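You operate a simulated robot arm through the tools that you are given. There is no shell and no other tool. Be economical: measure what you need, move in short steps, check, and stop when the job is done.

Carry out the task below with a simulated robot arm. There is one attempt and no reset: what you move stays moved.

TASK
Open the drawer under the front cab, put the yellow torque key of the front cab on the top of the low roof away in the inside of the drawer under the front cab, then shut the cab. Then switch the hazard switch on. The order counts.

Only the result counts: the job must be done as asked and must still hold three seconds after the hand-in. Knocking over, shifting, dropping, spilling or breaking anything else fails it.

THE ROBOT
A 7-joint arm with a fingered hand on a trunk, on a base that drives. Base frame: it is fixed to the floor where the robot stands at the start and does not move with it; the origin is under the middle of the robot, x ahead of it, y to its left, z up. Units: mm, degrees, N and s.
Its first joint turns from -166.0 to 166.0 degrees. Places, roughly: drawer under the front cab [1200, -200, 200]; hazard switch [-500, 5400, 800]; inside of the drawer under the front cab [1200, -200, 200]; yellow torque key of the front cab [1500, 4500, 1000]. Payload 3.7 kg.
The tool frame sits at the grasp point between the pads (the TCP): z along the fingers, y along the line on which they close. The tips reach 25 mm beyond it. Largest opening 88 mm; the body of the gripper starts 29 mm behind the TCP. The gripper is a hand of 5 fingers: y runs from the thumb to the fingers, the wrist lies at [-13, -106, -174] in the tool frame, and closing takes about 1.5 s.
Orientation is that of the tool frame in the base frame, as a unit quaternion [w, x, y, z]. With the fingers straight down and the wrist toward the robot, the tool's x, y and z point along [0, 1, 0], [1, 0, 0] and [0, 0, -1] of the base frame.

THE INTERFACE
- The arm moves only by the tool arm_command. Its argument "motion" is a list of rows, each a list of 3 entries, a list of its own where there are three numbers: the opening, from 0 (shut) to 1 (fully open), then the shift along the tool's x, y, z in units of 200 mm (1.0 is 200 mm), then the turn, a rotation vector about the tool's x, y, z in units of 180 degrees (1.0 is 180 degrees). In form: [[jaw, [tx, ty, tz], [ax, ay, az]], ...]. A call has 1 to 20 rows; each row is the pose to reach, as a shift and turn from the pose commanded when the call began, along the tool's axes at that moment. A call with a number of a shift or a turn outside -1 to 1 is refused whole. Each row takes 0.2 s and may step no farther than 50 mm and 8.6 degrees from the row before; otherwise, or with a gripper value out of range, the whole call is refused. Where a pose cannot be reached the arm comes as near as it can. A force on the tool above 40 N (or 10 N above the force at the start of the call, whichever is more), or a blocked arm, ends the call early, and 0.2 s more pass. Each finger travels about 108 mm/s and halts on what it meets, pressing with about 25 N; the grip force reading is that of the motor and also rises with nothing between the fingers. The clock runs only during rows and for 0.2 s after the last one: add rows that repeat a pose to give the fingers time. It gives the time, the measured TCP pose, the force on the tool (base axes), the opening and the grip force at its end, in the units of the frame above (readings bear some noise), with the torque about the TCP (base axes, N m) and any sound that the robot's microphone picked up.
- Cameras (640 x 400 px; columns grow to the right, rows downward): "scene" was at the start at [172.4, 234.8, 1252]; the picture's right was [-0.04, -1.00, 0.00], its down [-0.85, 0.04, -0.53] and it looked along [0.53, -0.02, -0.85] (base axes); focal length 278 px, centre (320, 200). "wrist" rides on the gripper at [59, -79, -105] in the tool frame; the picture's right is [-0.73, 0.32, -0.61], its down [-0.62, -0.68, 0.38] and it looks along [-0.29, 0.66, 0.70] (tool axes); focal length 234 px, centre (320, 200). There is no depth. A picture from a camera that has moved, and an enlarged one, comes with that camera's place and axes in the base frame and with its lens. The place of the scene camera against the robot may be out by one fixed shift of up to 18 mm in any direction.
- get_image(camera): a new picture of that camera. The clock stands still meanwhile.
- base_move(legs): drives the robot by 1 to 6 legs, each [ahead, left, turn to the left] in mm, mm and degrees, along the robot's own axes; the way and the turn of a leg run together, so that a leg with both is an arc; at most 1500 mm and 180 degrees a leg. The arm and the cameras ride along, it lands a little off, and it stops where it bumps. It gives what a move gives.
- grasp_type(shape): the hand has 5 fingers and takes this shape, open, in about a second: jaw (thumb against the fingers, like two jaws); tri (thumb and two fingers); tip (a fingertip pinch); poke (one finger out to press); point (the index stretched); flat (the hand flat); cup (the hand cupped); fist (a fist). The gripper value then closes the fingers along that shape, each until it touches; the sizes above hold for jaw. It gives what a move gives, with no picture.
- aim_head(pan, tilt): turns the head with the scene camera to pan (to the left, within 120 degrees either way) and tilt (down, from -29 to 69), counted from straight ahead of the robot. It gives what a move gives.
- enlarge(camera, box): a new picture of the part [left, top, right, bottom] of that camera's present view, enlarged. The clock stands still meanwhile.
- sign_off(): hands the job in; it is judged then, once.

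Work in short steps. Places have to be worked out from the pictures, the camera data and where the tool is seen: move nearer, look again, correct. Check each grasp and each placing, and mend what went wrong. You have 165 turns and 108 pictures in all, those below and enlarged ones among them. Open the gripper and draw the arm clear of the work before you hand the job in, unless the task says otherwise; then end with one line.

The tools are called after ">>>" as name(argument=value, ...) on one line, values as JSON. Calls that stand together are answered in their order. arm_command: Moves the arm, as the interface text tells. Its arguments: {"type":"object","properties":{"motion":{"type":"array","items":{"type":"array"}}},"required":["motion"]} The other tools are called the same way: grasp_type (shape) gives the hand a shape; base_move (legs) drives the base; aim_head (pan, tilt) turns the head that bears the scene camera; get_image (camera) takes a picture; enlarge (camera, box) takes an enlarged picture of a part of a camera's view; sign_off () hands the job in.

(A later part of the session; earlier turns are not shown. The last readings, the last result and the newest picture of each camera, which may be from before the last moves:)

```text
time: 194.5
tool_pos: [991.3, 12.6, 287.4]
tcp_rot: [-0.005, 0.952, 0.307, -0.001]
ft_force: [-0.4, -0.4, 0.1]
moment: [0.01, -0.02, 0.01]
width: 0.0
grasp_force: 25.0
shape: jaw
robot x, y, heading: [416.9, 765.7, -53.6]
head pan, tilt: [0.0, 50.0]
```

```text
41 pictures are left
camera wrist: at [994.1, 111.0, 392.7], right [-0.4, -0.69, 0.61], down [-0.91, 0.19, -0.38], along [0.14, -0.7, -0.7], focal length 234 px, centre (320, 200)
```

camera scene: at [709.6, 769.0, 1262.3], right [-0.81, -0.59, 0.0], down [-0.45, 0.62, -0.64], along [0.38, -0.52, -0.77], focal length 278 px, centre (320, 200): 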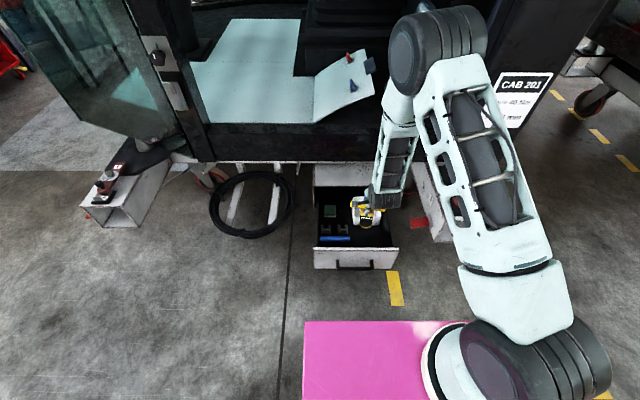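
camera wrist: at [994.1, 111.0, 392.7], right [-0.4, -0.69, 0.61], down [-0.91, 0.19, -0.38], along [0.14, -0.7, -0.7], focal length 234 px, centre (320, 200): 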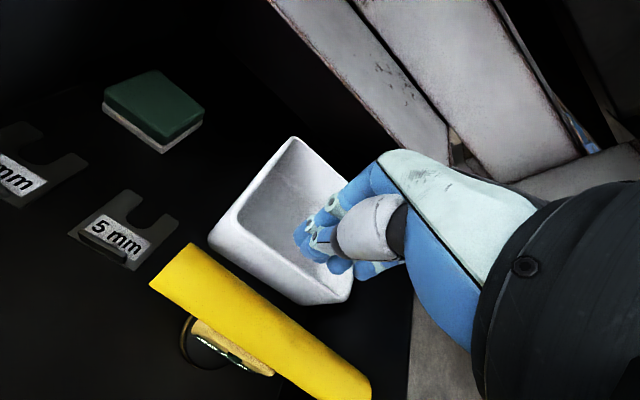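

The fist is beyond the bar and above the box, with no contact. Pulling back to tip the key.

>>> arm_command(motion=[[0, [0, -0.08, 0], [0, 0, 0]], [0, [0, -0.16, 0], [0, 0, 0]], [0, [0, -0.24, 0], [0, 0, 0]], [0, [0, -0.32, 0], [0, 0, 0]], [0, [0, -0.38, 0], [0, 0, 0]], [0, [0, -0.44, 0], [0, 0, 0]], [0, [0, -0.44, 0], [0, 0, 0]]])

>>> get_image(camera="wrist")

>>> enlarge(camera="scene", box=[296, 150, 424, 280])

```text
time: 196.1
tool_pos: [941.1, 85.7, 287.9]
tcp_rot: [-0.003, 0.952, 0.307, -0.002]
ft_force: [0.0, -0.3, 0.5]
moment: [0.01, -0.01, 0.03]
width: 0.0
grasp_force: 24.9
shape: jaw
robot x, y, heading: [416.8, 767.4, -53.7]
head pan, tilt: [0.0, 50.0]
```

```text
40 pictures are left
camera wrist: at [943.6, 184.3, 393.4], right [-0.4, -0.69, 0.61], down [-0.91, 0.19, -0.38], along [0.14, -0.7, -0.7], focal length 234 px, centre (320, 200)
```

wrist: 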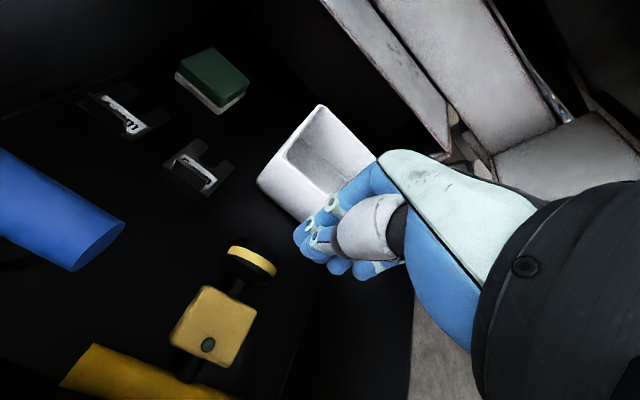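

```text
3.08 times, centred on (360, 215) of scene
camera zoom: at [709.5, 769.0, 1262.3], right [-0.81, -0.59, 0.0], down [-0.45, 0.62, -0.64], along [0.38, -0.52, -0.77], focal length 854 px, centre (197, 154)
```

zoom: 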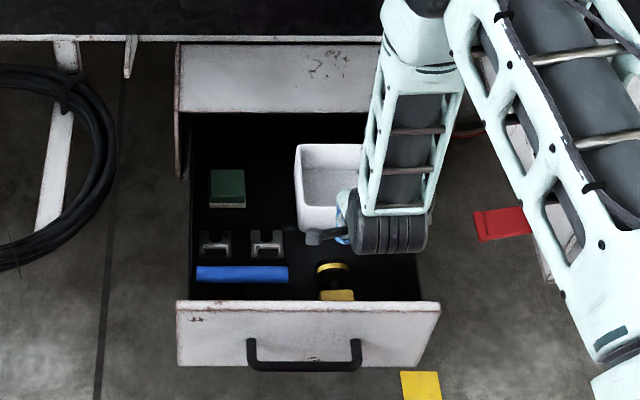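

The key now lies flat, and everything else is unmoved. I lift the hand out and back off.

>>> arm_command(motion=[[0, [0, 0, -0.2], [0, 0, 0]], [0, [0, 0, -0.4], [0, 0, 0]], [0, [0, 0, -0.6], [0, 0, 0]], [0, [0, 0, -0.8], [0, 0, 0]], [0, [0, 0, -1.0], [0, 0, 0]]])

>>> base_move(legs=[[-320, 0, 0]])

>>> get_image(camera="scene")

>>> get_image(camera="wrist")

```text
time: 197.3
tool_pos: [941.9, 84.3, 488.4]
tcp_rot: [-0.004, 0.952, 0.307, -0.002]
ft_force: [-0.1, -0.1, -0.3]
moment: [-0.03, 0.02, -0.02]
width: 0.0
grasp_force: 25.0
shape: jaw
robot x, y, heading: [418.7, 767.6, -53.6]
head pan, tilt: [0.0, 50.0]
```

```text
time: 199.4
tool_pos: [761.4, 338.8, 489.9]
tcp_rot: [-0.004, 0.951, 0.31, -0.002]
ft_force: [0.4, 0.4, -0.3]
moment: [0.0, -0.05, -0.02]
width: 0.0
grasp_force: 24.8
shape: jaw
robot x, y, heading: [236.8, 1015.4, -53.0]
head pan, tilt: [0.0, 50.0]
```

```text
38 pictures are left
camera scene: at [524.3, 1021.2, 1262.3], right [-0.8, -0.6, 0.0], down [-0.46, 0.61, -0.64], along [0.38, -0.52, -0.77], focal length 278 px, centre (320, 200)
```

scene: 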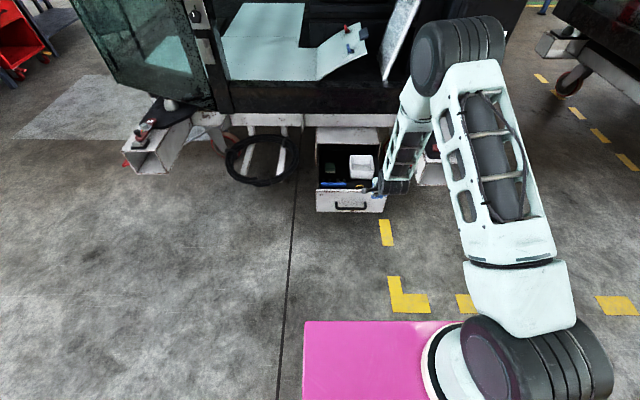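

```text
37 pictures are left
camera wrist: at [763.4, 436.4, 593.6], right [-0.39, -0.69, 0.61], down [-0.91, 0.18, -0.38], along [0.15, -0.7, -0.7], focal length 234 px, centre (320, 200)
```

wrist: 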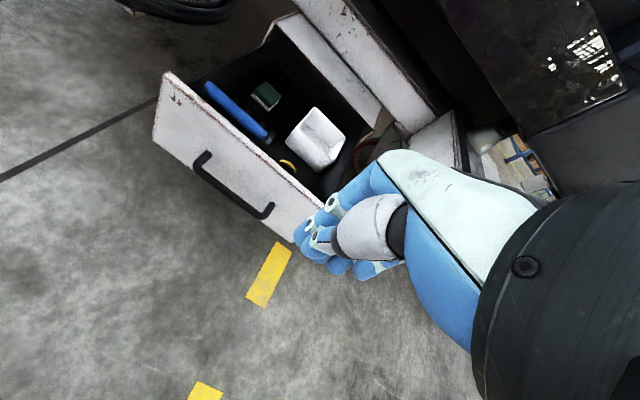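

I lower the fist in front of the handle, 58 mm to the left, and turn a degree for alignment.

>>> arm_command(motion=[[0, [0.07, 0, 0.2], [0, 0, 0]], [0, [0.14, 0, 0.4], [0, 0, 0]], [0, [0.21, 0, 0.6], [0, 0, 0]], [0, [0.28, 0, 0.8], [0, 0, 0]], [0, [0.29, 0, 1.0], [0, 0, 0]]])

>>> arm_command(motion=[[0, [0, 0, 0.2], [0, 0, 0]], [0, [0, 0, 0.24], [0, 0, 0]]])

>>> base_move(legs=[[90, 0, -1]])

>>> get_image(camera="wrist")

>>> enlarge(camera="scene", box=[290, 120, 450, 245])

```text
time: 200.6
tool_pos: [810.4, 372.2, 288.2]
tcp_rot: [-0.003, 0.951, 0.31, -0.001]
ft_force: [-0.5, -0.4, 0.6]
moment: [0.03, 0.0, -0.03]
width: 0.0
grasp_force: 24.8
shape: jaw
robot x, y, heading: [236.1, 1016.6, -53.5]
head pan, tilt: [0.0, 50.0]
```

```text
time: 201.2
tool_pos: [808.0, 372.7, 241.2]
tcp_rot: [-0.004, 0.95, 0.311, -0.001]
ft_force: [-0.5, -0.6, 0.1]
moment: [0.0, 0.0, 0.0]
width: 0.1
grasp_force: 25.3
shape: jaw
robot x, y, heading: [237.6, 1015.7, -53.4]
head pan, tilt: [0.0, 50.0]
```

```text
time: 202.3
tool_pos: [850.0, 290.9, 241.4]
tcp_rot: [-0.004, 0.953, 0.303, -0.002]
ft_force: [0.5, -0.1, -0.3]
moment: [0.01, 0.0, -0.01]
width: 0.2
grasp_force: 24.9
shape: jaw
robot x, y, heading: [289.9, 944.4, -54.3]
head pan, tilt: [0.0, 50.0]
```

```text
36 pictures are left
camera wrist: at [853.5, 388.7, 346.8], right [-0.4, -0.69, 0.61], down [-0.9, 0.2, -0.38], along [0.14, -0.7, -0.7], focal length 234 px, centre (320, 200)
```

wrist: 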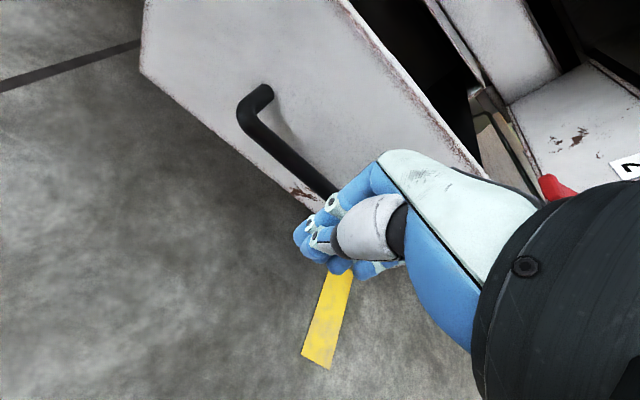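

```text
3.20 times, centred on (370, 182) of scene
camera zoom: at [577.7, 943.5, 1262.3], right [-0.81, -0.58, 0.0], down [-0.45, 0.62, -0.64], along [0.38, -0.52, -0.77], focal length 889 px, centre (160, 256)
```

zoom: 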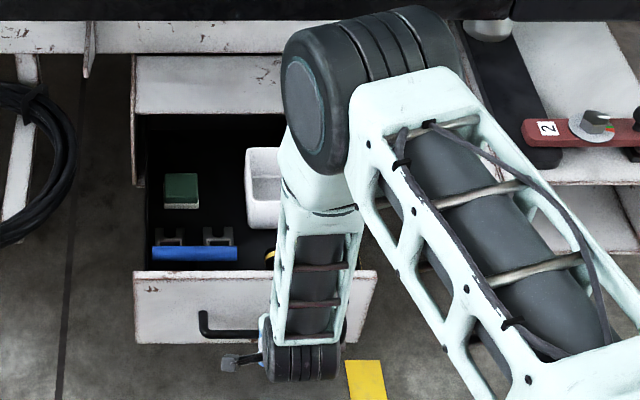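

For the push, a pitched hand keeps the elbow farther from the cab. I pitch the hand 70° forward again, opening it to 0.6, about 120 mm before the handle.

>>> arm_command(motion=[[0, [0.02, -0.1, 0.02], [-0.0432, 0, 0]], [0, [0.04, -0.2, 0.03], [-0.0864, 0, 0]], [0.1, [0.06, -0.3, 0.04], [-0.1296, 0, 0]], [0.3, [0.08, -0.35, 0.05], [-0.1728, 0, 0]], [0.6, [0.085, -0.35, 0.06], [-0.216, 0, 0]], [0.6, [0.085, -0.35, 0.06], [-0.2592, 0, 0]], [0.6, [0.085, -0.35, 0.06], [-0.3024, 0, 0]], [0.6, [0.085, -0.35, 0.06], [-0.3456, 0, 0]], [0.6, [0.085, -0.35, 0.06], [-0.389, 0, 0]], [0.6, [0.085, -0.35, 0.06], [-0.389, 0, 0]]])

>>> get_image(camera="wrist")

```text
time: 204.5
tool_pos: [823.5, 356.1, 231.2]
tcp_rot: [0.545, 0.782, 0.248, 0.172]
ft_force: [-1.0, -0.8, -0.3]
moment: [-0.01, 0.0, -0.02]
width: 52.6
grasp_force: 0.1
shape: jaw
robot x, y, heading: [288.5, 940.8, -53.9]
head pan, tilt: [0.0, 50.0]
```

```text
34 pictures are left
camera wrist: at [799.6, 494.6, 192.7], right [-0.86, -0.04, 0.51], down [-0.44, -0.46, -0.77], along [0.27, -0.89, 0.37], focal length 234 px, centre (320, 200)
```

wrist: 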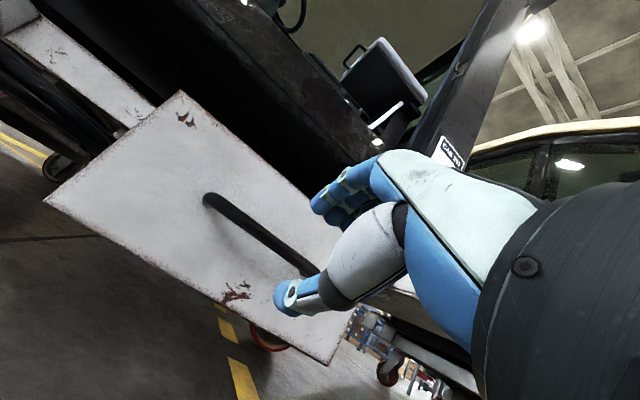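

The view matches the first approach; same forward move to straddle the bar, then close on it.

>>> arm_command(motion=[[0.6, [0.01, 0.04, 0.14], [0, 0, 0]], [0.6, [0.01, 0.08, 0.28], [0, 0, 0]], [0.6, [0.01, 0.12, 0.4], [0, 0, 0]], [0.6, [0.01, 0.14, 0.48], [0, 0, 0]], [0.6, [0.01, 0.155, 0.535], [0, 0, 0]]])

>>> get_image(camera="wrist")

```text
time: 205.7
tool_pos: [888.6, 269.0, 221.6]
tcp_rot: [0.543, 0.784, 0.248, 0.172]
ft_force: [0.5, -0.9, 0.5]
moment: [0.01, -0.02, 0.0]
width: 52.6
grasp_force: 0.1
shape: jaw
robot x, y, heading: [289.7, 942.5, -53.9]
head pan, tilt: [0.0, 50.0]
```

```text
33 pictures are left
camera wrist: at [864.4, 405.4, 183.8], right [-0.86, -0.05, 0.52], down [-0.44, -0.46, -0.77], along [0.27, -0.89, 0.37], focal length 234 px, centre (320, 200)
```

wrist: 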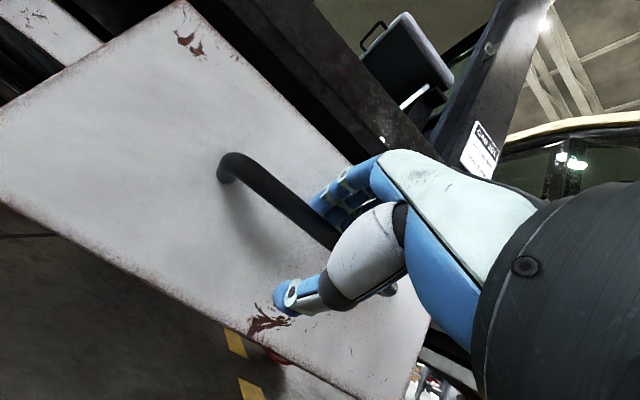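

Straddling; closing on the bar.

>>> arm_command(motion=[[0.4, [0, 0.015, 0], [0, 0, 0]], [0.2, [0, 0.02, 0], [0, 0, 0]], [0, [0, 0.02, 0], [0, 0, 0]], [0, [0, 0.02, 0], [0, 0, 0]], [0, [0, 0.02, 0], [0, 0, 0]], [0, [0, 0.02, 0], [0, 0, 0]]])

>>> base_move(legs=[[150, 0, 0]])

>>> get_image(camera="scene")

>>> get_image(camera="wrist")

```text
time: 207.1
tool_pos: [889.3, 267.7, 224.4]
tcp_rot: [0.543, 0.783, 0.249, 0.172]
ft_force: [-0.8, -0.7, -5.6]
moment: [-0.04, 0.08, 0.05]
width: 0.9
grasp_force: 25.0
shape: jaw
robot x, y, heading: [285.4, 941.8, -54.0]
head pan, tilt: [0.0, 50.0]
```

```text
time: 208.5
tool_pos: [975.4, 147.0, 225.5]
tcp_rot: [0.543, 0.783, 0.248, 0.172]
ft_force: [10.7, 8.9, -9.9]
moment: [0.03, 0.11, 0.14]
width: 1.4
grasp_force: 25.1
shape: jaw
robot x, y, heading: [376.4, 821.8, -54.6]
head pan, tilt: [0.0, 50.0]
```

```text
32 pictures are left
camera scene: at [664.1, 822.6, 1262.3], right [-0.81, -0.58, 0.0], down [-0.45, 0.62, -0.64], along [0.37, -0.52, -0.77], focal length 278 px, centre (320, 200)
```

scene: 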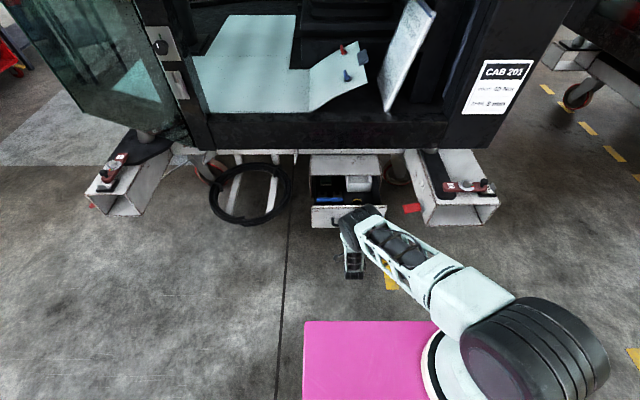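

```text
31 pictures are left
camera wrist: at [949.9, 283.3, 187.6], right [-0.86, -0.04, 0.52], down [-0.44, -0.46, -0.77], along [0.27, -0.89, 0.37], focal length 234 px, centre (320, 200)
```

wrist: 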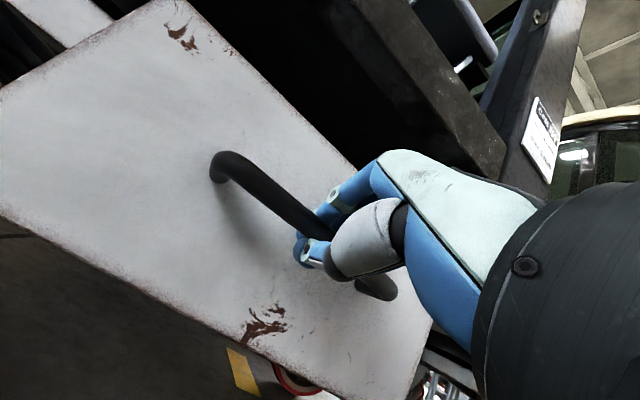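

The drawer follows. Continuing forward 150 mm with a small left correction for the side force.

>>> base_move(legs=[[145, 8, 0]])

```text
time: 209.8
tool_pos: [1063.1, 33.1, 225.4]
tcp_rot: [0.543, 0.783, 0.249, 0.171]
ft_force: [-12.2, -8.3, -13.7]
moment: [-0.04, 0.14, 0.06]
width: 1.7
grasp_force: 25.0
shape: jaw
robot x, y, heading: [464.2, 710.9, -54.3]
head pan, tilt: [0.0, 50.0]
```

About 38 mm left. I push the rest with the arm under the force limit.

>>> arm_command(motion=[[0, [-0.01, 0.015, 0.045], [0, 0, 0]], [0, [-0.02, 0.03, 0.09], [0, 0, 0]], [0, [-0.02, 0.045, 0.13], [0, 0, 0]], [0, [-0.02, 0.06, 0.165], [0, 0, 0]], [0, [-0.02, 0.07, 0.195], [0, 0, 0]], [0, [-0.02, 0.08, 0.22], [0, 0, 0]]])

>>> get_image(camera="wrist")

>>> enlarge(camera="scene", box=[280, 150, 440, 275])

```text
time: 211.2
tool_pos: [1086.8, -6.6, 223.3]
tcp_rot: [0.543, 0.784, 0.248, 0.17]
ft_force: [-2.7, 5.3, -8.6]
moment: [-0.04, -0.05, 0.01]
width: 1.6
grasp_force: 24.8
shape: jaw
robot x, y, heading: [462.2, 711.3, -54.3]
head pan, tilt: [0.0, 50.0]
```

```text
30 pictures are left
camera wrist: at [1062.6, 130.1, 186.2], right [-0.85, -0.04, 0.52], down [-0.44, -0.46, -0.77], along [0.27, -0.89, 0.37], focal length 234 px, centre (320, 200)
```

wrist: 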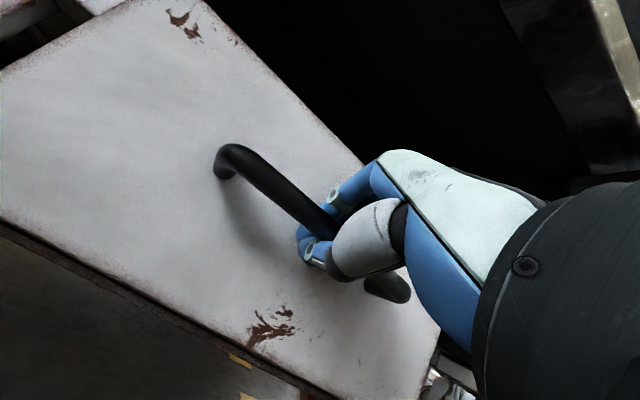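

```text
3.20 times, centred on (360, 212) of scene
camera zoom: at [754.1, 710.0, 1262.3], right [-0.81, -0.58, 0.0], down [-0.45, 0.62, -0.64], along [0.37, -0.52, -0.77], focal length 889 px, centre (192, 160)
```

zoom: 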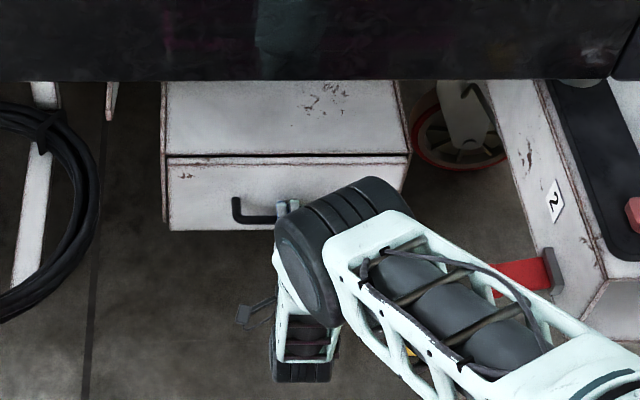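

The drawer appears shut. A few more millimetres of push to confirm the stop.

>>> arm_command(motion=[[0, [0, 0.008, 0.023], [0, 0, 0]], [0, [0, 0.016, 0.046], [0, 0, 0]], [0, [0, 0.02, 0.06], [0, 0, 0]]])

>>> enlarge(camera="scene", box=[310, 165, 420, 250])

```text
time: 212.0
tool_pos: [1091.5, -14.9, 220.8]
tcp_rot: [0.542, 0.785, 0.248, 0.17]
ft_force: [-6.7, 9.2, 2.4]
moment: [-0.03, 0.0, 0.01]
width: 1.5
grasp_force: 25.0
shape: jaw
robot x, y, heading: [468.2, 709.6, -54.1]
head pan, tilt: [0.0, 50.0]
stopped in row 3: the force on the tool passed its limit at 45 N (the readings are from after the stop); the commanded pose is now the measured one
```

```text
4.71 times, centred on (365, 208) of scene
camera zoom: at [753.6, 710.8, 1262.4], right [-0.81, -0.58, 0.0], down [-0.45, 0.62, -0.64], along [0.37, -0.52, -0.77], focal length 1307 px, centre (108, 165)
```

zoom: 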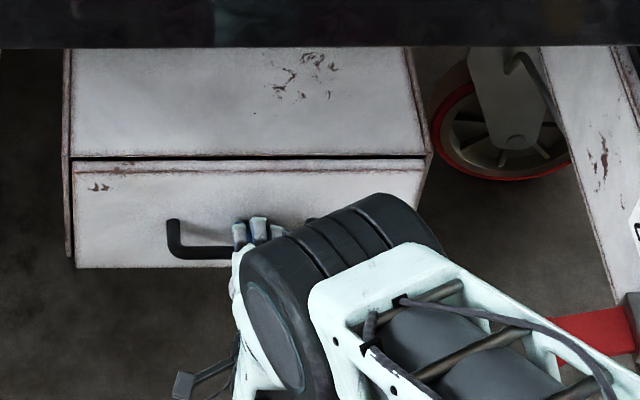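

Hit the stop at 45 N: the drawer is shut. I open the fingers and check before backing off.

>>> arm_command(motion=[[0.3, [0, 0, -0.005], [0, 0, 0]], [0.6, [0, 0, -0.01], [0, 0, 0]], [0.65, [0, 0, -0.01], [0, 0, 0]], [0.65, [0, 0, -0.01], [0, 0, 0]], [0.65, [0, 0, -0.01], [0, 0, 0]]])

>>> get_image(camera="wrist")

```text
time: 213.0
tool_pos: [1086.9, -7.5, 218.1]
tcp_rot: [0.538, 0.787, 0.25, 0.168]
ft_force: [-16.3, 23.7, -9.3]
moment: [-0.06, -0.09, -0.15]
width: 46.9
grasp_force: 0.0
shape: jaw
robot x, y, heading: [462.1, 709.6, -54.2]
head pan, tilt: [0.0, 50.0]
stopped in row 5: the force on the tool passed its limit at 42 N (the readings are from after the stop); the commanded pose is now the measured one
```

```text
27 pictures are left
camera wrist: at [1061.9, 129.6, 181.5], right [-0.85, -0.05, 0.53], down [-0.45, -0.45, -0.77], along [0.27, -0.89, 0.36], focal length 234 px, centre (320, 200)
```

wrist: 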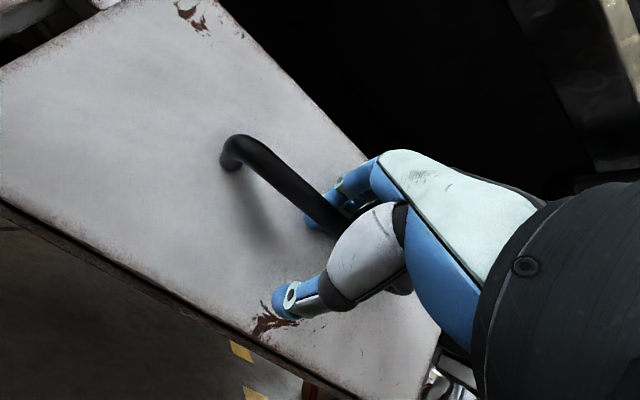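

The fingertips are pressing on the face; I raise slightly and ease back, then look.

>>> arm_command(motion=[[0.65, [0, 0.03, -0.02], [0, 0, 0]], [0.65, [0, 0.025, -0.05], [0, 0, 0]], [0.65, [0, 0.015, -0.08], [0, 0, 0]], [0.65, [0, 0.015, -0.08], [0, 0, 0]]])

>>> get_image(camera="wrist")

```text
time: 214.0
tool_pos: [1082.3, 0.2, 231.5]
tcp_rot: [0.542, 0.785, 0.248, 0.17]
ft_force: [1.1, -0.4, 0.1]
moment: [-0.03, -0.01, 0.0]
width: 56.7
grasp_force: 0.0
shape: jaw
robot x, y, heading: [464.0, 708.7, -54.2]
head pan, tilt: [0.0, 50.0]
```

```text
26 pictures are left
camera wrist: at [1057.7, 137.2, 194.0], right [-0.85, -0.04, 0.52], down [-0.45, -0.45, -0.77], along [0.27, -0.89, 0.37], focal length 234 px, centre (320, 200)
```

wrist: 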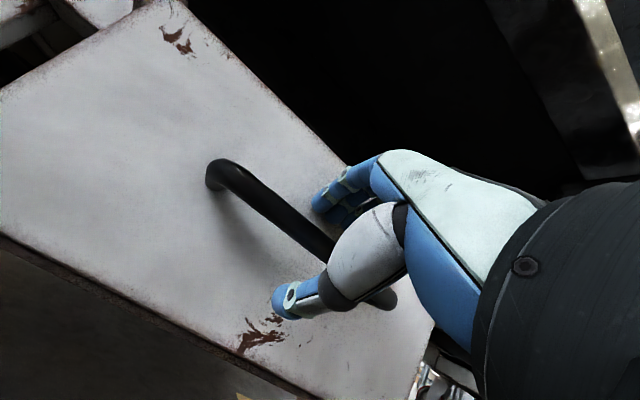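

No contact now and the bar is centred in the open hand. Back the base off and check the drawer.

>>> base_move(legs=[[-300, 0, 0]])

>>> enlarge(camera="scene", box=[260, 90, 440, 230])

```text
time: 216.1
tool_pos: [906.2, 245.4, 230.6]
tcp_rot: [0.542, 0.785, 0.248, 0.169]
ft_force: [-0.1, 0.5, -0.5]
moment: [-0.04, -0.01, 0.0]
width: 56.8
grasp_force: 0.1
shape: jaw
robot x, y, heading: [287.8, 956.8, -54.6]
head pan, tilt: [0.0, 50.0]
```

```text
2.86 times, centred on (350, 160) of scene
camera zoom: at [578.6, 955.6, 1262.3], right [-0.81, -0.58, 0.0], down [-0.45, 0.62, -0.64], along [0.37, -0.52, -0.77], focal length 793 px, centre (234, 314)
```

zoom: 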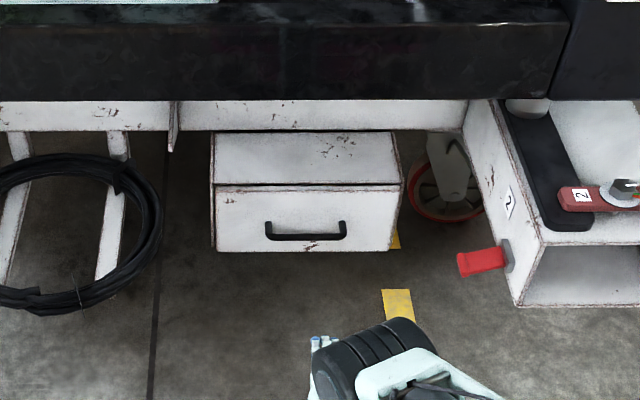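

The drawer is fully shut. Now I raise and fold the arm for the trip to the hazard switch.

>>> arm_command(motion=[[0.65, [0, 0.2, -0.07], [0, 0, 0]], [0.65, [0, 0.4, -0.14], [0, 0, 0]], [0.65, [0, 0.6, -0.21], [0, 0, 0]], [0.65, [0, 0.8, -0.28], [0, 0, 0]], [0.65, [0, 0.99, -0.35], [0, 0, 0]]])

>>> arm_command(motion=[[0.65, [0, 0.2, -0.07], [0, 0, 0]], [0.65, [0, 0.4, -0.14], [0, 0, 0]], [0.65, [0, 0.6, -0.21], [0, 0, 0]], [0.65, [0, 0.8, -0.28], [0, 0, 0]], [0.65, [0, 0.99, -0.35], [0, 0, 0]]])

>>> arm_command(motion=[[0.65, [0, 0.2, -0.07], [0, 0, 0]], [0.65, [0, 0.4, -0.14], [0, 0, 0]], [0.65, [0, 0.6, -0.21], [0, 0, 0]], [0.65, [0, 0.8, -0.28], [0, 0, 0]], [0.65, [0, 0.99, -0.35], [0, 0, 0]]])

>>> arm_command(motion=[[0.65, [0, 0.07, -0.1], [0.0389, 0, 0]], [0.65, [0, 0.14, -0.2], [0.0778, 0, 0]], [0.65, [0, 0.21, -0.3], [0.1167, 0, 0]], [0.65, [0, 0.28, -0.4], [0.1556, 0, 0]], [0.65, [0, 0.35, -0.5], [0.1944, 0, 0]], [0.65, [0, 0.42, -0.6], [0.2333, 0, 0]], [0.65, [0, 0.49, -0.7], [0.2722, 0, 0]], [0.65, [0, 0.56, -0.8], [0.3111, 0, 0]], [0.65, [0, 0.63, -0.9], [0.35, 0, 0]], [0.65, [0, 0.7, -1.0], [0.3889, 0, 0]]])

>>> arm_command(motion=[[0.65, [0, -0.1, -0.15], [0, 0, 0]], [0.65, [0, -0.2, -0.3], [0, 0, 0]], [0.65, [0, -0.3, -0.5], [0, 0, 0]], [0.65, [0, -0.4, -0.7], [0, 0, 0]]])

```text
time: 217.3
tool_pos: [910.8, 240.5, 439.3]
tcp_rot: [0.541, 0.785, 0.249, 0.17]
ft_force: [-0.2, 0.3, -0.4]
moment: [0.03, -0.01, 0.0]
width: 56.9
grasp_force: 0.2
shape: jaw
robot x, y, heading: [282.6, 953.2, -54.6]
head pan, tilt: [0.0, 50.0]
```

```text
time: 218.5
tool_pos: [914.7, 234.5, 650.5]
tcp_rot: [0.54, 0.786, 0.249, 0.169]
ft_force: [-0.6, -0.5, 0.3]
moment: [-0.01, 0.0, 0.01]
width: 56.9
grasp_force: 0.0
shape: jaw
robot x, y, heading: [290.8, 957.9, -54.3]
head pan, tilt: [0.0, 50.0]
```

```text
time: 219.7
tool_pos: [918.8, 233.9, 862.6]
tcp_rot: [0.54, 0.786, 0.248, 0.169]
ft_force: [0.1, 0.8, -0.4]
moment: [-0.01, -0.04, 0.01]
width: 56.9
grasp_force: 0.0
shape: jaw
robot x, y, heading: [291.1, 952.2, -54.5]
head pan, tilt: [0.0, 50.0]
```

```text
time: 221.9
tool_pos: [838.9, 347.6, 1061.4]
tcp_rot: [-0.008, 0.954, 0.3, -0.004]
ft_force: [0.1, -0.8, -0.4]
moment: [0.0, 0.02, 0.03]
width: 57.2
grasp_force: 0.0
shape: jaw
robot x, y, heading: [292.1, 958.2, -54.3]
head pan, tilt: [0.0, 50.0]
```

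```text
time: 222.9
tool_pos: [795.1, 409.0, 1203.9]
tcp_rot: [-0.008, 0.954, 0.301, -0.004]
ft_force: [0.2, 0.5, -0.1]
moment: [0.02, 0.07, -0.01]
width: 57.2
grasp_force: 0.1
shape: jaw
robot x, y, heading: [289.3, 957.3, -54.5]
head pan, tilt: [0.0, 50.0]
```

Tucking the arm a bit more, then driving the known route back toward the rear aisle.

>>> arm_command(motion=[[0.65, [0, -0.2, 0], [0, 0, 0]], [0.65, [0, -0.4, 0], [0, 0, 0]], [0.65, [0, -0.5, 0], [0, 0, 0]]])

>>> base_move(legs=[[56, 1420, 0], [-307, 1230, 0], [-128, 767, 0], [-128, 767, 0], [-314, 420, 0], [-632, 451, 0]])

```text
time: 223.7
tool_pos: [738.0, 491.6, 1204.8]
tcp_rot: [-0.007, 0.954, 0.301, -0.004]
ft_force: [0.5, -0.7, -0.3]
moment: [0.0, 0.02, -0.01]
width: 57.0
grasp_force: 0.2
shape: jaw
robot x, y, heading: [287.1, 956.3, -54.5]
head pan, tilt: [0.0, 50.0]
```

```text
time: 250.8
tool_pos: [3943.4, 4681.7, 1205.7]
tcp_rot: [-0.007, 0.952, 0.306, -0.004]
ft_force: [0.4, -0.8, -0.2]
moment: [0.05, 0.0, 0.0]
width: 57.1
grasp_force: 0.1
shape: jaw
robot x, y, heading: [3491.6, 5145.1, -54.2]
head pan, tilt: [0.0, 50.0]
```

Continuing into the rear aisle and past the roof, then turning toward the station with the switch.

>>> base_move(legs=[[-886, -114, 0], [-886, -114, 0], [21, -842, 0], [21, -842, 0], [15, -420, 0], [0, 0, -120]])

>>> aim_head(pan=-10, tilt=20)

>>> get_image(camera="scene")

```text
time: 275.0
tool_pos: [14.6, 4873.3, 1206.1]
tcp_rot: [-0.008, 0.755, -0.656, 0.004]
ft_force: [0.1, 1.2, -0.4]
moment: [-0.02, -0.05, 0.0]
width: 57.0
grasp_force: 0.1
shape: jaw
robot x, y, heading: [632.7, 5064.2, -171.4]
head pan, tilt: [0.0, 50.0]
```

```text
time: 276.0
tool_pos: [15.7, 4873.3, 1205.2]
tcp_rot: [-0.006, 0.755, -0.656, 0.004]
ft_force: [-0.1, 0.9, 0.3]
moment: [0.0, 0.01, 0.01]
width: 57.1
grasp_force: 0.0
shape: jaw
robot x, y, heading: [637.2, 5063.4, -171.5]
head pan, tilt: [-10.0, 20.0]
```

```text
24 pictures are left
camera scene: at [478.6, 4840.2, 1307.9], right [0.02, 1.0, 0.0], down [0.34, -0.01, -0.94], along [-0.94, 0.02, -0.34], focal length 278 px, centre (320, 200)
```

scene: 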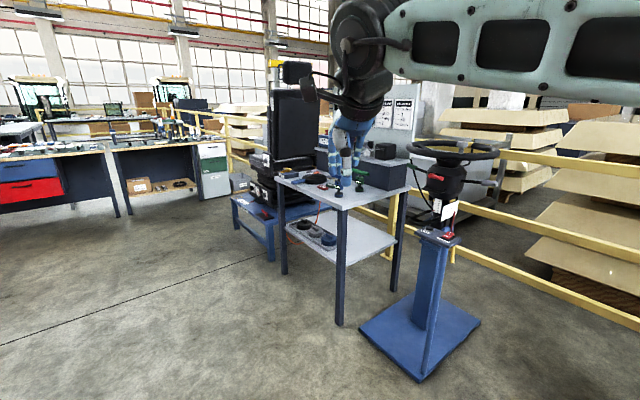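

The switch is on the blue steering-column pedestal. I zoom in on its top.

>>> enlarge(camera="scene", box=[390, 130, 530, 270])

```text
2.86 times, centred on (460, 200) of scene
camera zoom: at [478.6, 4840.2, 1307.9], right [0.02, 1.0, 0.0], down [0.34, -0.01, -0.94], along [-0.94, 0.02, -0.34], focal length 793 px, centre (-80, 200)
```

zoom: 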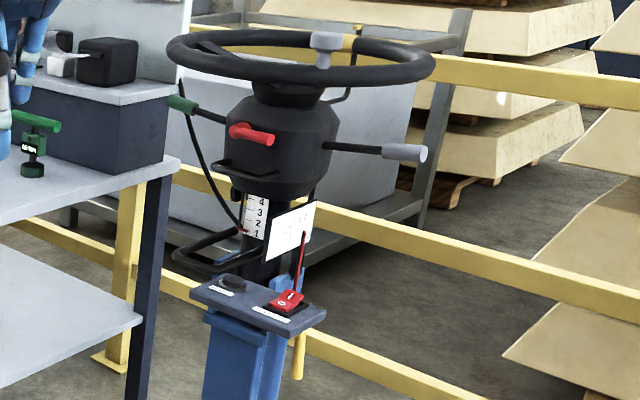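

The red rocker sits at about [-506, 5379, 800] on a panel facing roughly [0.91, -0.41]. I position the robot facing it at about 1 m.

>>> base_move(legs=[[203, 134, 0], [0, 0, -32.5]])

>>> aim_head(pan=0, tilt=25)

>>> get_image(camera="scene")

```text
time: 279.3
tool_pos: [-171.5, 5072.5, 1205.8]
tcp_rot: [0.006, -0.544, 0.839, -0.006]
ft_force: [0.5, 0.2, 0.8]
moment: [0.01, 0.01, 0.01]
width: 57.1
grasp_force: 0.2
shape: jaw
robot x, y, heading: [452.0, 4905.2, 156.5]
head pan, tilt: [-10.0, 20.0]
```

```text
time: 280.0
tool_pos: [-171.5, 5070.8, 1206.1]
tcp_rot: [0.006, -0.543, 0.839, -0.006]
ft_force: [0.2, 0.1, 0.3]
moment: [0.01, 0.01, -0.02]
width: 57.0
grasp_force: 0.0
shape: jaw
robot x, y, heading: [452.9, 4906.9, 156.6]
head pan, tilt: [0.0, 25.0]
```

```text
22 pictures are left
camera scene: at [189.8, 4786.6, 1299.9], right [0.4, 0.92, 0.0], down [0.39, -0.17, -0.91], along [-0.83, 0.36, -0.42], focal length 278 px, centre (320, 200)
```

scene: 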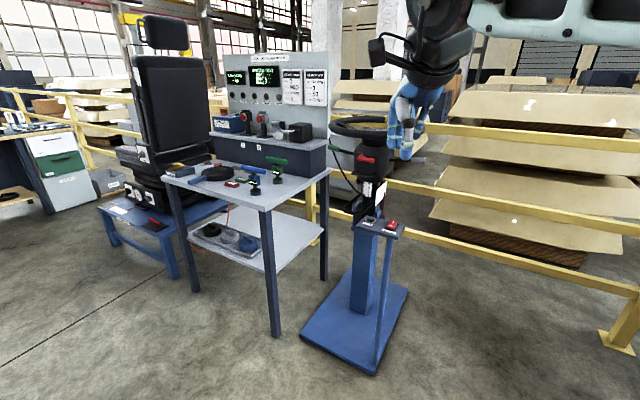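

Zoom on the panel from here.

>>> enlarge(camera="scene", box=[330, 190, 430, 260])

```text
5.71 times, centred on (380, 225) of scene
camera zoom: at [189.8, 4786.6, 1299.9], right [0.4, 0.92, 0.0], down [0.39, -0.17, -0.91], along [-0.83, 0.36, -0.42], focal length 1587 px, centre (-23, 57)
```

zoom: 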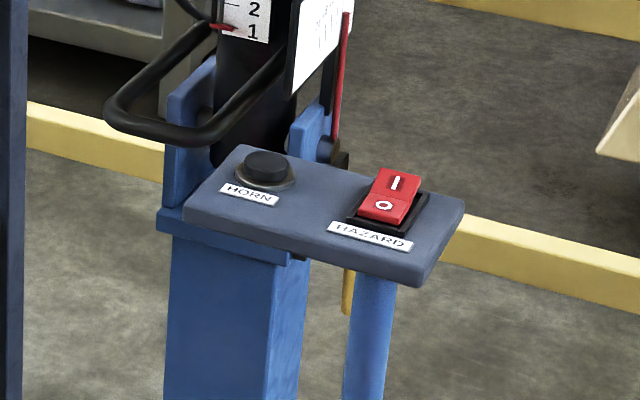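

The HAZARD rocker: "I" on the far half, "O" on the near half, so I must press the far half. The panel faces [0.58, -0.81]. I move to face it squarely from about 1 m, and lower and pitch the arm.

>>> base_move(legs=[[218, 461, 0], [0, 0, -31]])

>>> arm_command(motion=[[0.65, [0, -0.02, 0.09], [-0.0417, 0, 0]], [0.65, [0, -0.04, 0.18], [-0.0833, 0, 0]], [0.65, [0, -0.06, 0.27], [-0.125, 0, 0]], [0.65, [0, -0.08, 0.36], [-0.1667, 0, 0]], [0.65, [0, -0.1, 0.45], [-0.2083, 0, 0]], [0.65, [0, -0.1, 0.54], [-0.25, 0, 0]], [0.65, [0, -0.1, 0.63], [-0.2917, 0, 0]], [0.65, [0, -0.1, 0.72], [-0.3333, 0, 0]], [0.65, [0, -0.1, 0.9], [-0.3333, 0, 0]], [0.65, [0, -0.1, 1.0], [-0.3333, 0, 0]]])

>>> grasp_type(shape="poke")

>>> get_image(camera="wrist")

>>> get_image(camera="scene")

```text
time: 284.5
tool_pos: [-384.5, 5036.0, 1206.5]
tcp_rot: [0.005, -0.304, 0.953, -0.006]
ft_force: [0.2, 0.4, -0.4]
moment: [0.0, 0.01, 0.01]
width: 57.4
grasp_force: 0.1
shape: jaw
robot x, y, heading: [70.8, 4576.1, 126.3]
head pan, tilt: [0.0, 25.0]
```

```text
time: 286.7
tool_pos: [-409.2, 5024.2, 1039.0]
tcp_rot: [-0.148, -0.264, 0.828, 0.471]
ft_force: [-0.3, 0.8, 0.6]
moment: [-0.01, -0.04, 0.02]
width: 57.0
grasp_force: 0.0
shape: jaw
out of reach, approached as far as the arm can: row 8, 9, 10
robot x, y, heading: [67.7, 4575.6, 126.0]
head pan, tilt: [0.0, 25.0]
```

```text
time: 287.6
tool_pos: [-408.2, 5023.5, 1038.6]
tcp_rot: [-0.147, -0.265, 0.829, 0.47]
ft_force: [0.6, 0.1, 0.0]
moment: [0.01, -0.01, 0.01]
width: 0.0
grasp_force: 0.1
shape: poke
robot x, y, heading: [65.7, 4572.5, 126.0]
head pan, tilt: [0.0, 25.0]
```

```text
20 pictures are left
camera wrist: at [-381.3, 4883.8, 1024.9], right [0.8, 0.13, 0.59], down [0.52, 0.34, -0.78], along [-0.3, 0.93, 0.21], focal length 234 px, centre (320, 200)
```

wrist: 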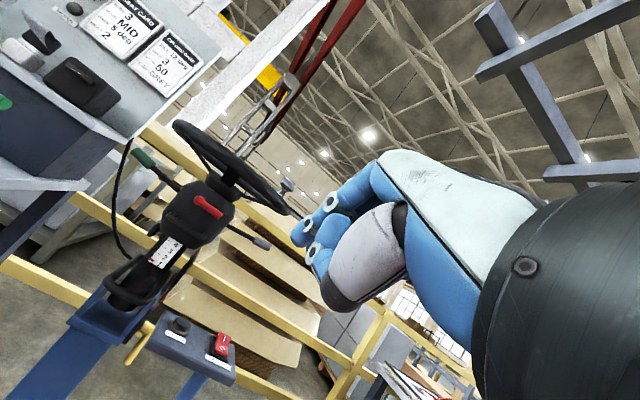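

```text
19 pictures are left
camera scene: at [-223.5, 4610.3, 1299.8], right [0.81, 0.59, 0.0], down [0.25, -0.34, -0.91], along [-0.53, 0.73, -0.42], focal length 278 px, centre (320, 200)
```

scene: 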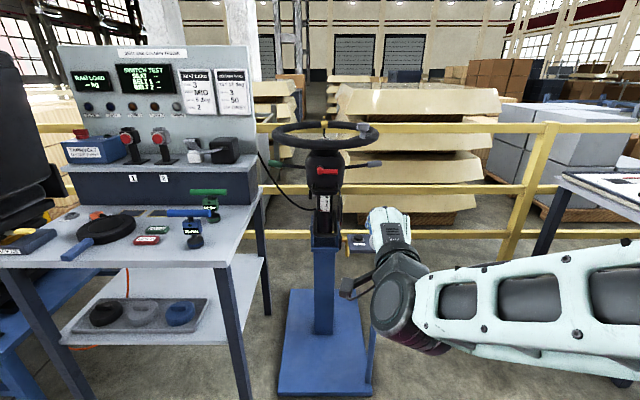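

I check the hand shape closely to find the poking fingertip.

>>> enlarge(camera="wrist", box=[130, 170, 430, 390])

```text
1.82 times, centred on (280, 280) of wrist
camera zoom: at [-381.3, 4883.8, 1024.9], right [0.8, 0.13, 0.59], down [0.52, 0.34, -0.78], along [-0.3, 0.93, 0.21], focal length 426 px, centre (393, 54)
```

zoom: 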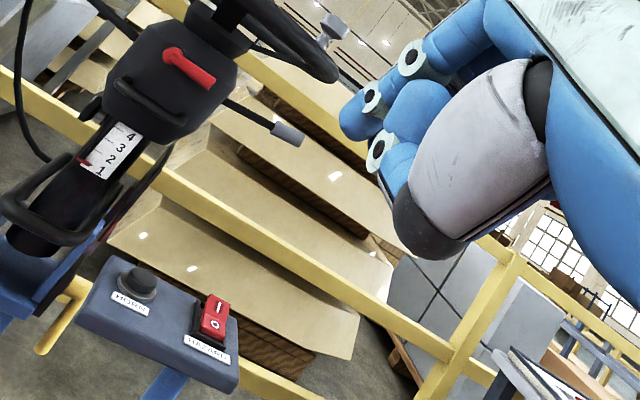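

The poking index tip lies about 25 mm beyond the TCP; pressing needs a steeper hand so the thumb stays clear. "I" half triangulates to about [-535, 5402, 788]. I steepen to ~18° pitch while moving right, forward and down.

>>> arm_command(motion=[[0, [-0.105, -0.01, 0.15], [0.0389, 0, 0]], [0, [-0.21, -0.02, 0.3], [0.0778, 0, 0]], [0, [-0.315, -0.03, 0.45], [0.1167, 0, 0]], [0, [-0.42, -0.04, 0.6], [0.1556, 0, 0]], [0, [-0.525, -0.05, 0.75], [0.1944, 0, 0]], [0, [-0.63, -0.06, 0.9], [0.2333, 0, 0]], [0, [-0.63, -0.06, 0.9], [0.2333, 0, 0]]])

>>> get_image(camera="wrist")

```text
time: 289.2
tool_pos: [-393.2, 5215.5, 939.1]
tcp_rot: [-0.044, -0.301, 0.942, 0.142]
ft_force: [0.5, -0.2, 0.3]
moment: [0.01, 0.0, 0.0]
width: 0.1
grasp_force: 24.8
shape: jaw
robot x, y, heading: [68.6, 4572.0, 126.0]
head pan, tilt: [0.0, 25.0]
```

```text
17 pictures are left
camera wrist: at [-380.6, 5095.4, 1016.2], right [0.51, 0.53, 0.68], down [0.82, -0.08, -0.56], along [-0.25, 0.85, -0.47], focal length 234 px, centre (320, 200)
```

wrist: 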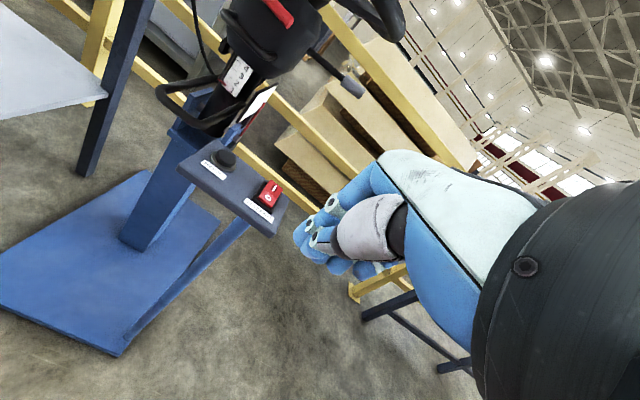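

The hand reverted to a closed jaw since I gave value 0. I set poke again, and keep value 1 from now on.

>>> grasp_type(shape="poke")

>>> arm_command(motion=[[1, [0, 0.1, 0], [0, 0, 0]], [1, [0, 0.2, 0.05], [0, 0, 0]], [1, [0, 0.2, 0.05], [0, 0, 0]]])

>>> get_image(camera="wrist")

```text
time: 290.1
tool_pos: [-394.7, 5215.9, 938.9]
tcp_rot: [-0.044, -0.301, 0.942, 0.142]
ft_force: [-0.4, -0.8, -0.1]
moment: [0.04, 0.01, -0.02]
width: 0.2
grasp_force: 0.0
shape: poke
robot x, y, heading: [70.5, 4572.7, 125.8]
head pan, tilt: [0.0, 25.0]
```

```text
time: 290.9
tool_pos: [-417.4, 5250.3, 940.8]
tcp_rot: [-0.043, -0.3, 0.942, 0.142]
ft_force: [-0.1, -0.2, 0.5]
moment: [0.0, -0.01, -0.02]
width: 0.0
grasp_force: 0.0
shape: poke
robot x, y, heading: [68.6, 4576.0, 125.9]
head pan, tilt: [0.0, 25.0]
```

```text
16 pictures are left
camera wrist: at [-403.8, 5129.3, 1017.5], right [0.52, 0.52, 0.68], down [0.82, -0.08, -0.56], along [-0.24, 0.85, -0.47], focal length 234 px, centre (320, 200)
```

wrist: 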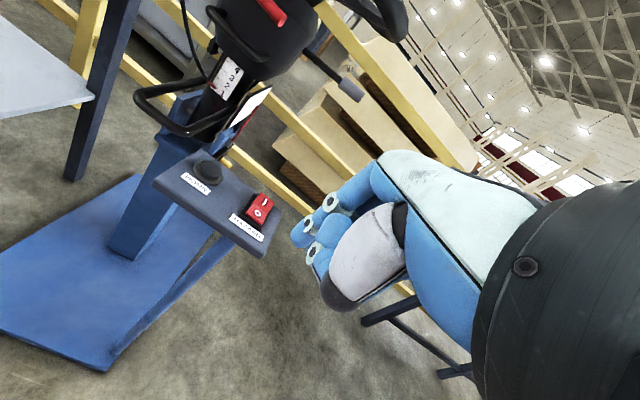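

"I" half now fixes at about [-534, 5391, 788]. I move so that the index tip is ~30 mm above it.

>>> arm_command(motion=[[1, [0, 0.15, 0.14], [0, 0, 0]], [1, [0, 0.3, 0.28], [0, 0, 0]], [1, [0, 0.45, 0.42], [0, 0, 0]], [1, [0, 0.58, 0.58], [0, 0, 0]], [1, [0, 0.677, 0.7], [0, 0, 0]], [1, [0, 0.677, 0.7], [0, 0, 0]]])

>>> enlarge(camera="wrist", box=[160, 130, 420, 310])

>>> enlarge(camera="scene", box=[310, 190, 470, 290])

```text
time: 292.3
tool_pos: [-515.0, 5390.3, 847.6]
tcp_rot: [-0.044, -0.302, 0.942, 0.142]
ft_force: [0.6, 0.4, -0.3]
moment: [0.01, 0.01, 0.0]
width: 0.1
grasp_force: 0.0
shape: poke
robot x, y, heading: [67.2, 4571.7, 125.9]
head pan, tilt: [0.0, 25.0]
```

```text
2.22 times, centred on (290, 220) of wrist
camera zoom: at [-501.6, 5269.0, 924.5], right [0.51, 0.53, 0.68], down [0.82, -0.08, -0.56], along [-0.24, 0.85, -0.47], focal length 520 px, centre (387, 156)
```

zoom: 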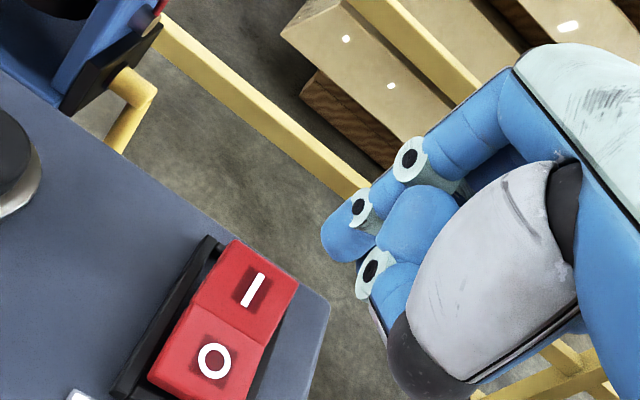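

```text
4.00 times, centred on (390, 240) of scene
camera zoom: at [-223.4, 4610.3, 1299.8], right [0.81, 0.59, 0.0], down [0.25, -0.34, -0.91], along [-0.53, 0.73, -0.42], focal length 1111 px, centre (40, 40)
```

zoom: 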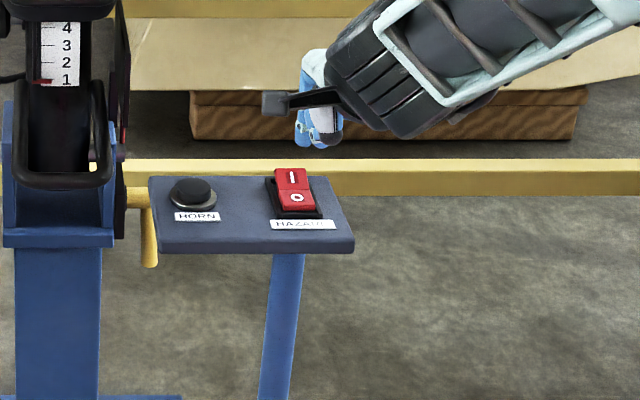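

Tip estimated at about [-529, 5396, 822], 34 mm above the "I". I shift 5 mm left and press down slowly under the force limit.

>>> arm_command(motion=[[1, [0.025, -0.02, 0.07], [0, 0, 0]], [1, [0.025, -0.035, 0.12], [0, 0, 0]], [1, [0.025, -0.043, 0.145], [0, 0, 0]], [1, [0.025, -0.05, 0.165], [0, 0, 0]], [1, [0.025, -0.056, 0.185], [0, 0, 0]], [1, [0.025, -0.062, 0.205], [0, 0, 0]]])

>>> enlarge(camera="wrist", box=[160, 130, 420, 310])

```text
time: 293.7
tool_pos: [-521.8, 5388.9, 813.7]
tcp_rot: [-0.045, -0.301, 0.941, 0.149]
ft_force: [-0.3, 0.5, 9.1]
moment: [0.01, 0.15, 0.04]
width: 0.2
grasp_force: 0.0
shape: poke
robot x, y, heading: [70.5, 4575.9, 125.9]
head pan, tilt: [0.0, 25.0]
stopped in row 6: the force on the tool passed its limit at 42 N (the readings are from after the stop); the commanded pose is now the measured one
```

```text
2.22 times, centred on (290, 220) of wrist
camera zoom: at [-508.1, 5267.4, 888.3], right [0.52, 0.52, 0.68], down [0.82, -0.07, -0.57], along [-0.25, 0.85, -0.46], focal length 520 px, centre (387, 156)
```

zoom: 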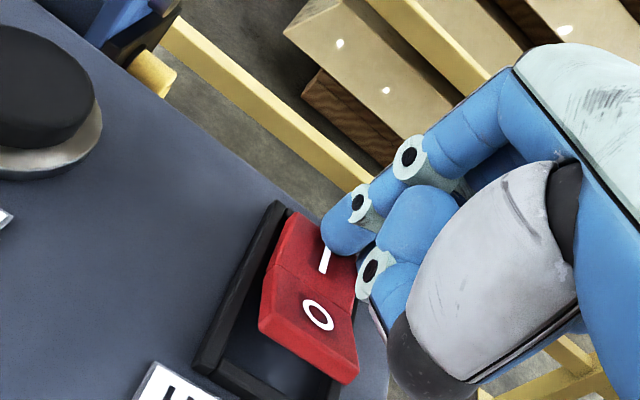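

The "O" half is now raised and the force peaked at 42 N: it appears toggled. I lift off and check.

>>> arm_command(motion=[[1, [0, 0.03, -0.1], [0, 0, 0]], [1, [0, 0.04, -0.25], [0, 0, 0]], [1, [0, 0, -0.45], [0, 0, 0]], [1, [0, -0.15, -0.6], [0, 0, 0]], [1, [0, -0.35, -0.6], [0, 0, 0]], [1, [0, -0.5, -0.6], [0, 0, 0]]])

>>> enlarge(camera="scene", box=[340, 210, 440, 270])

>>> enlarge(camera="wrist", box=[160, 130, 320, 240])

```text
time: 295.1
tool_pos: [-445.5, 5280.2, 895.0]
tcp_rot: [-0.045, -0.299, 0.942, 0.148]
ft_force: [-0.7, -0.6, -0.4]
moment: [0.05, 0.0, 0.0]
width: 0.4
grasp_force: 0.0
shape: poke
robot x, y, heading: [64.6, 4572.0, 125.8]
head pan, tilt: [0.0, 25.0]
```

```text
6.40 times, centred on (390, 240) of scene
camera zoom: at [-223.5, 4610.4, 1299.8], right [0.81, 0.59, 0.0], down [0.25, -0.34, -0.91], along [-0.53, 0.73, -0.42], focal length 1777 px, centre (-128, -56)
```

zoom: 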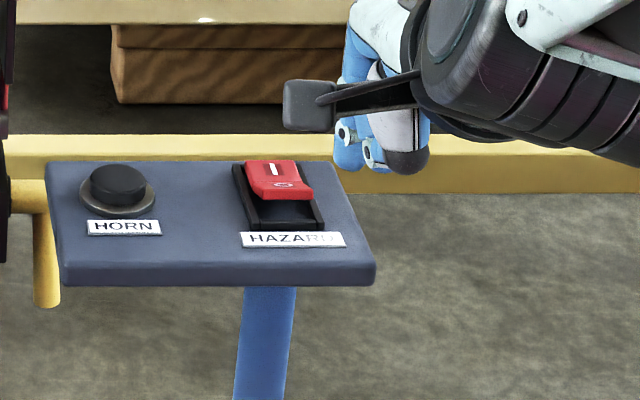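

```text
3.64 times, centred on (240, 185) of wrist
camera zoom: at [-430.9, 5159.1, 970.5], right [0.52, 0.52, 0.68], down [0.82, -0.07, -0.57], along [-0.25, 0.85, -0.46], focal length 852 px, centre (611, 254)
```

zoom: 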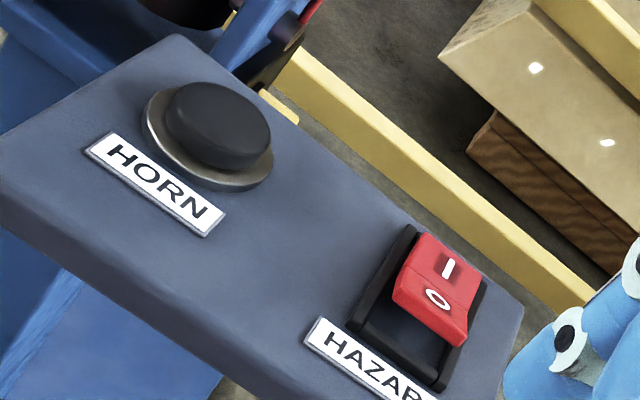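

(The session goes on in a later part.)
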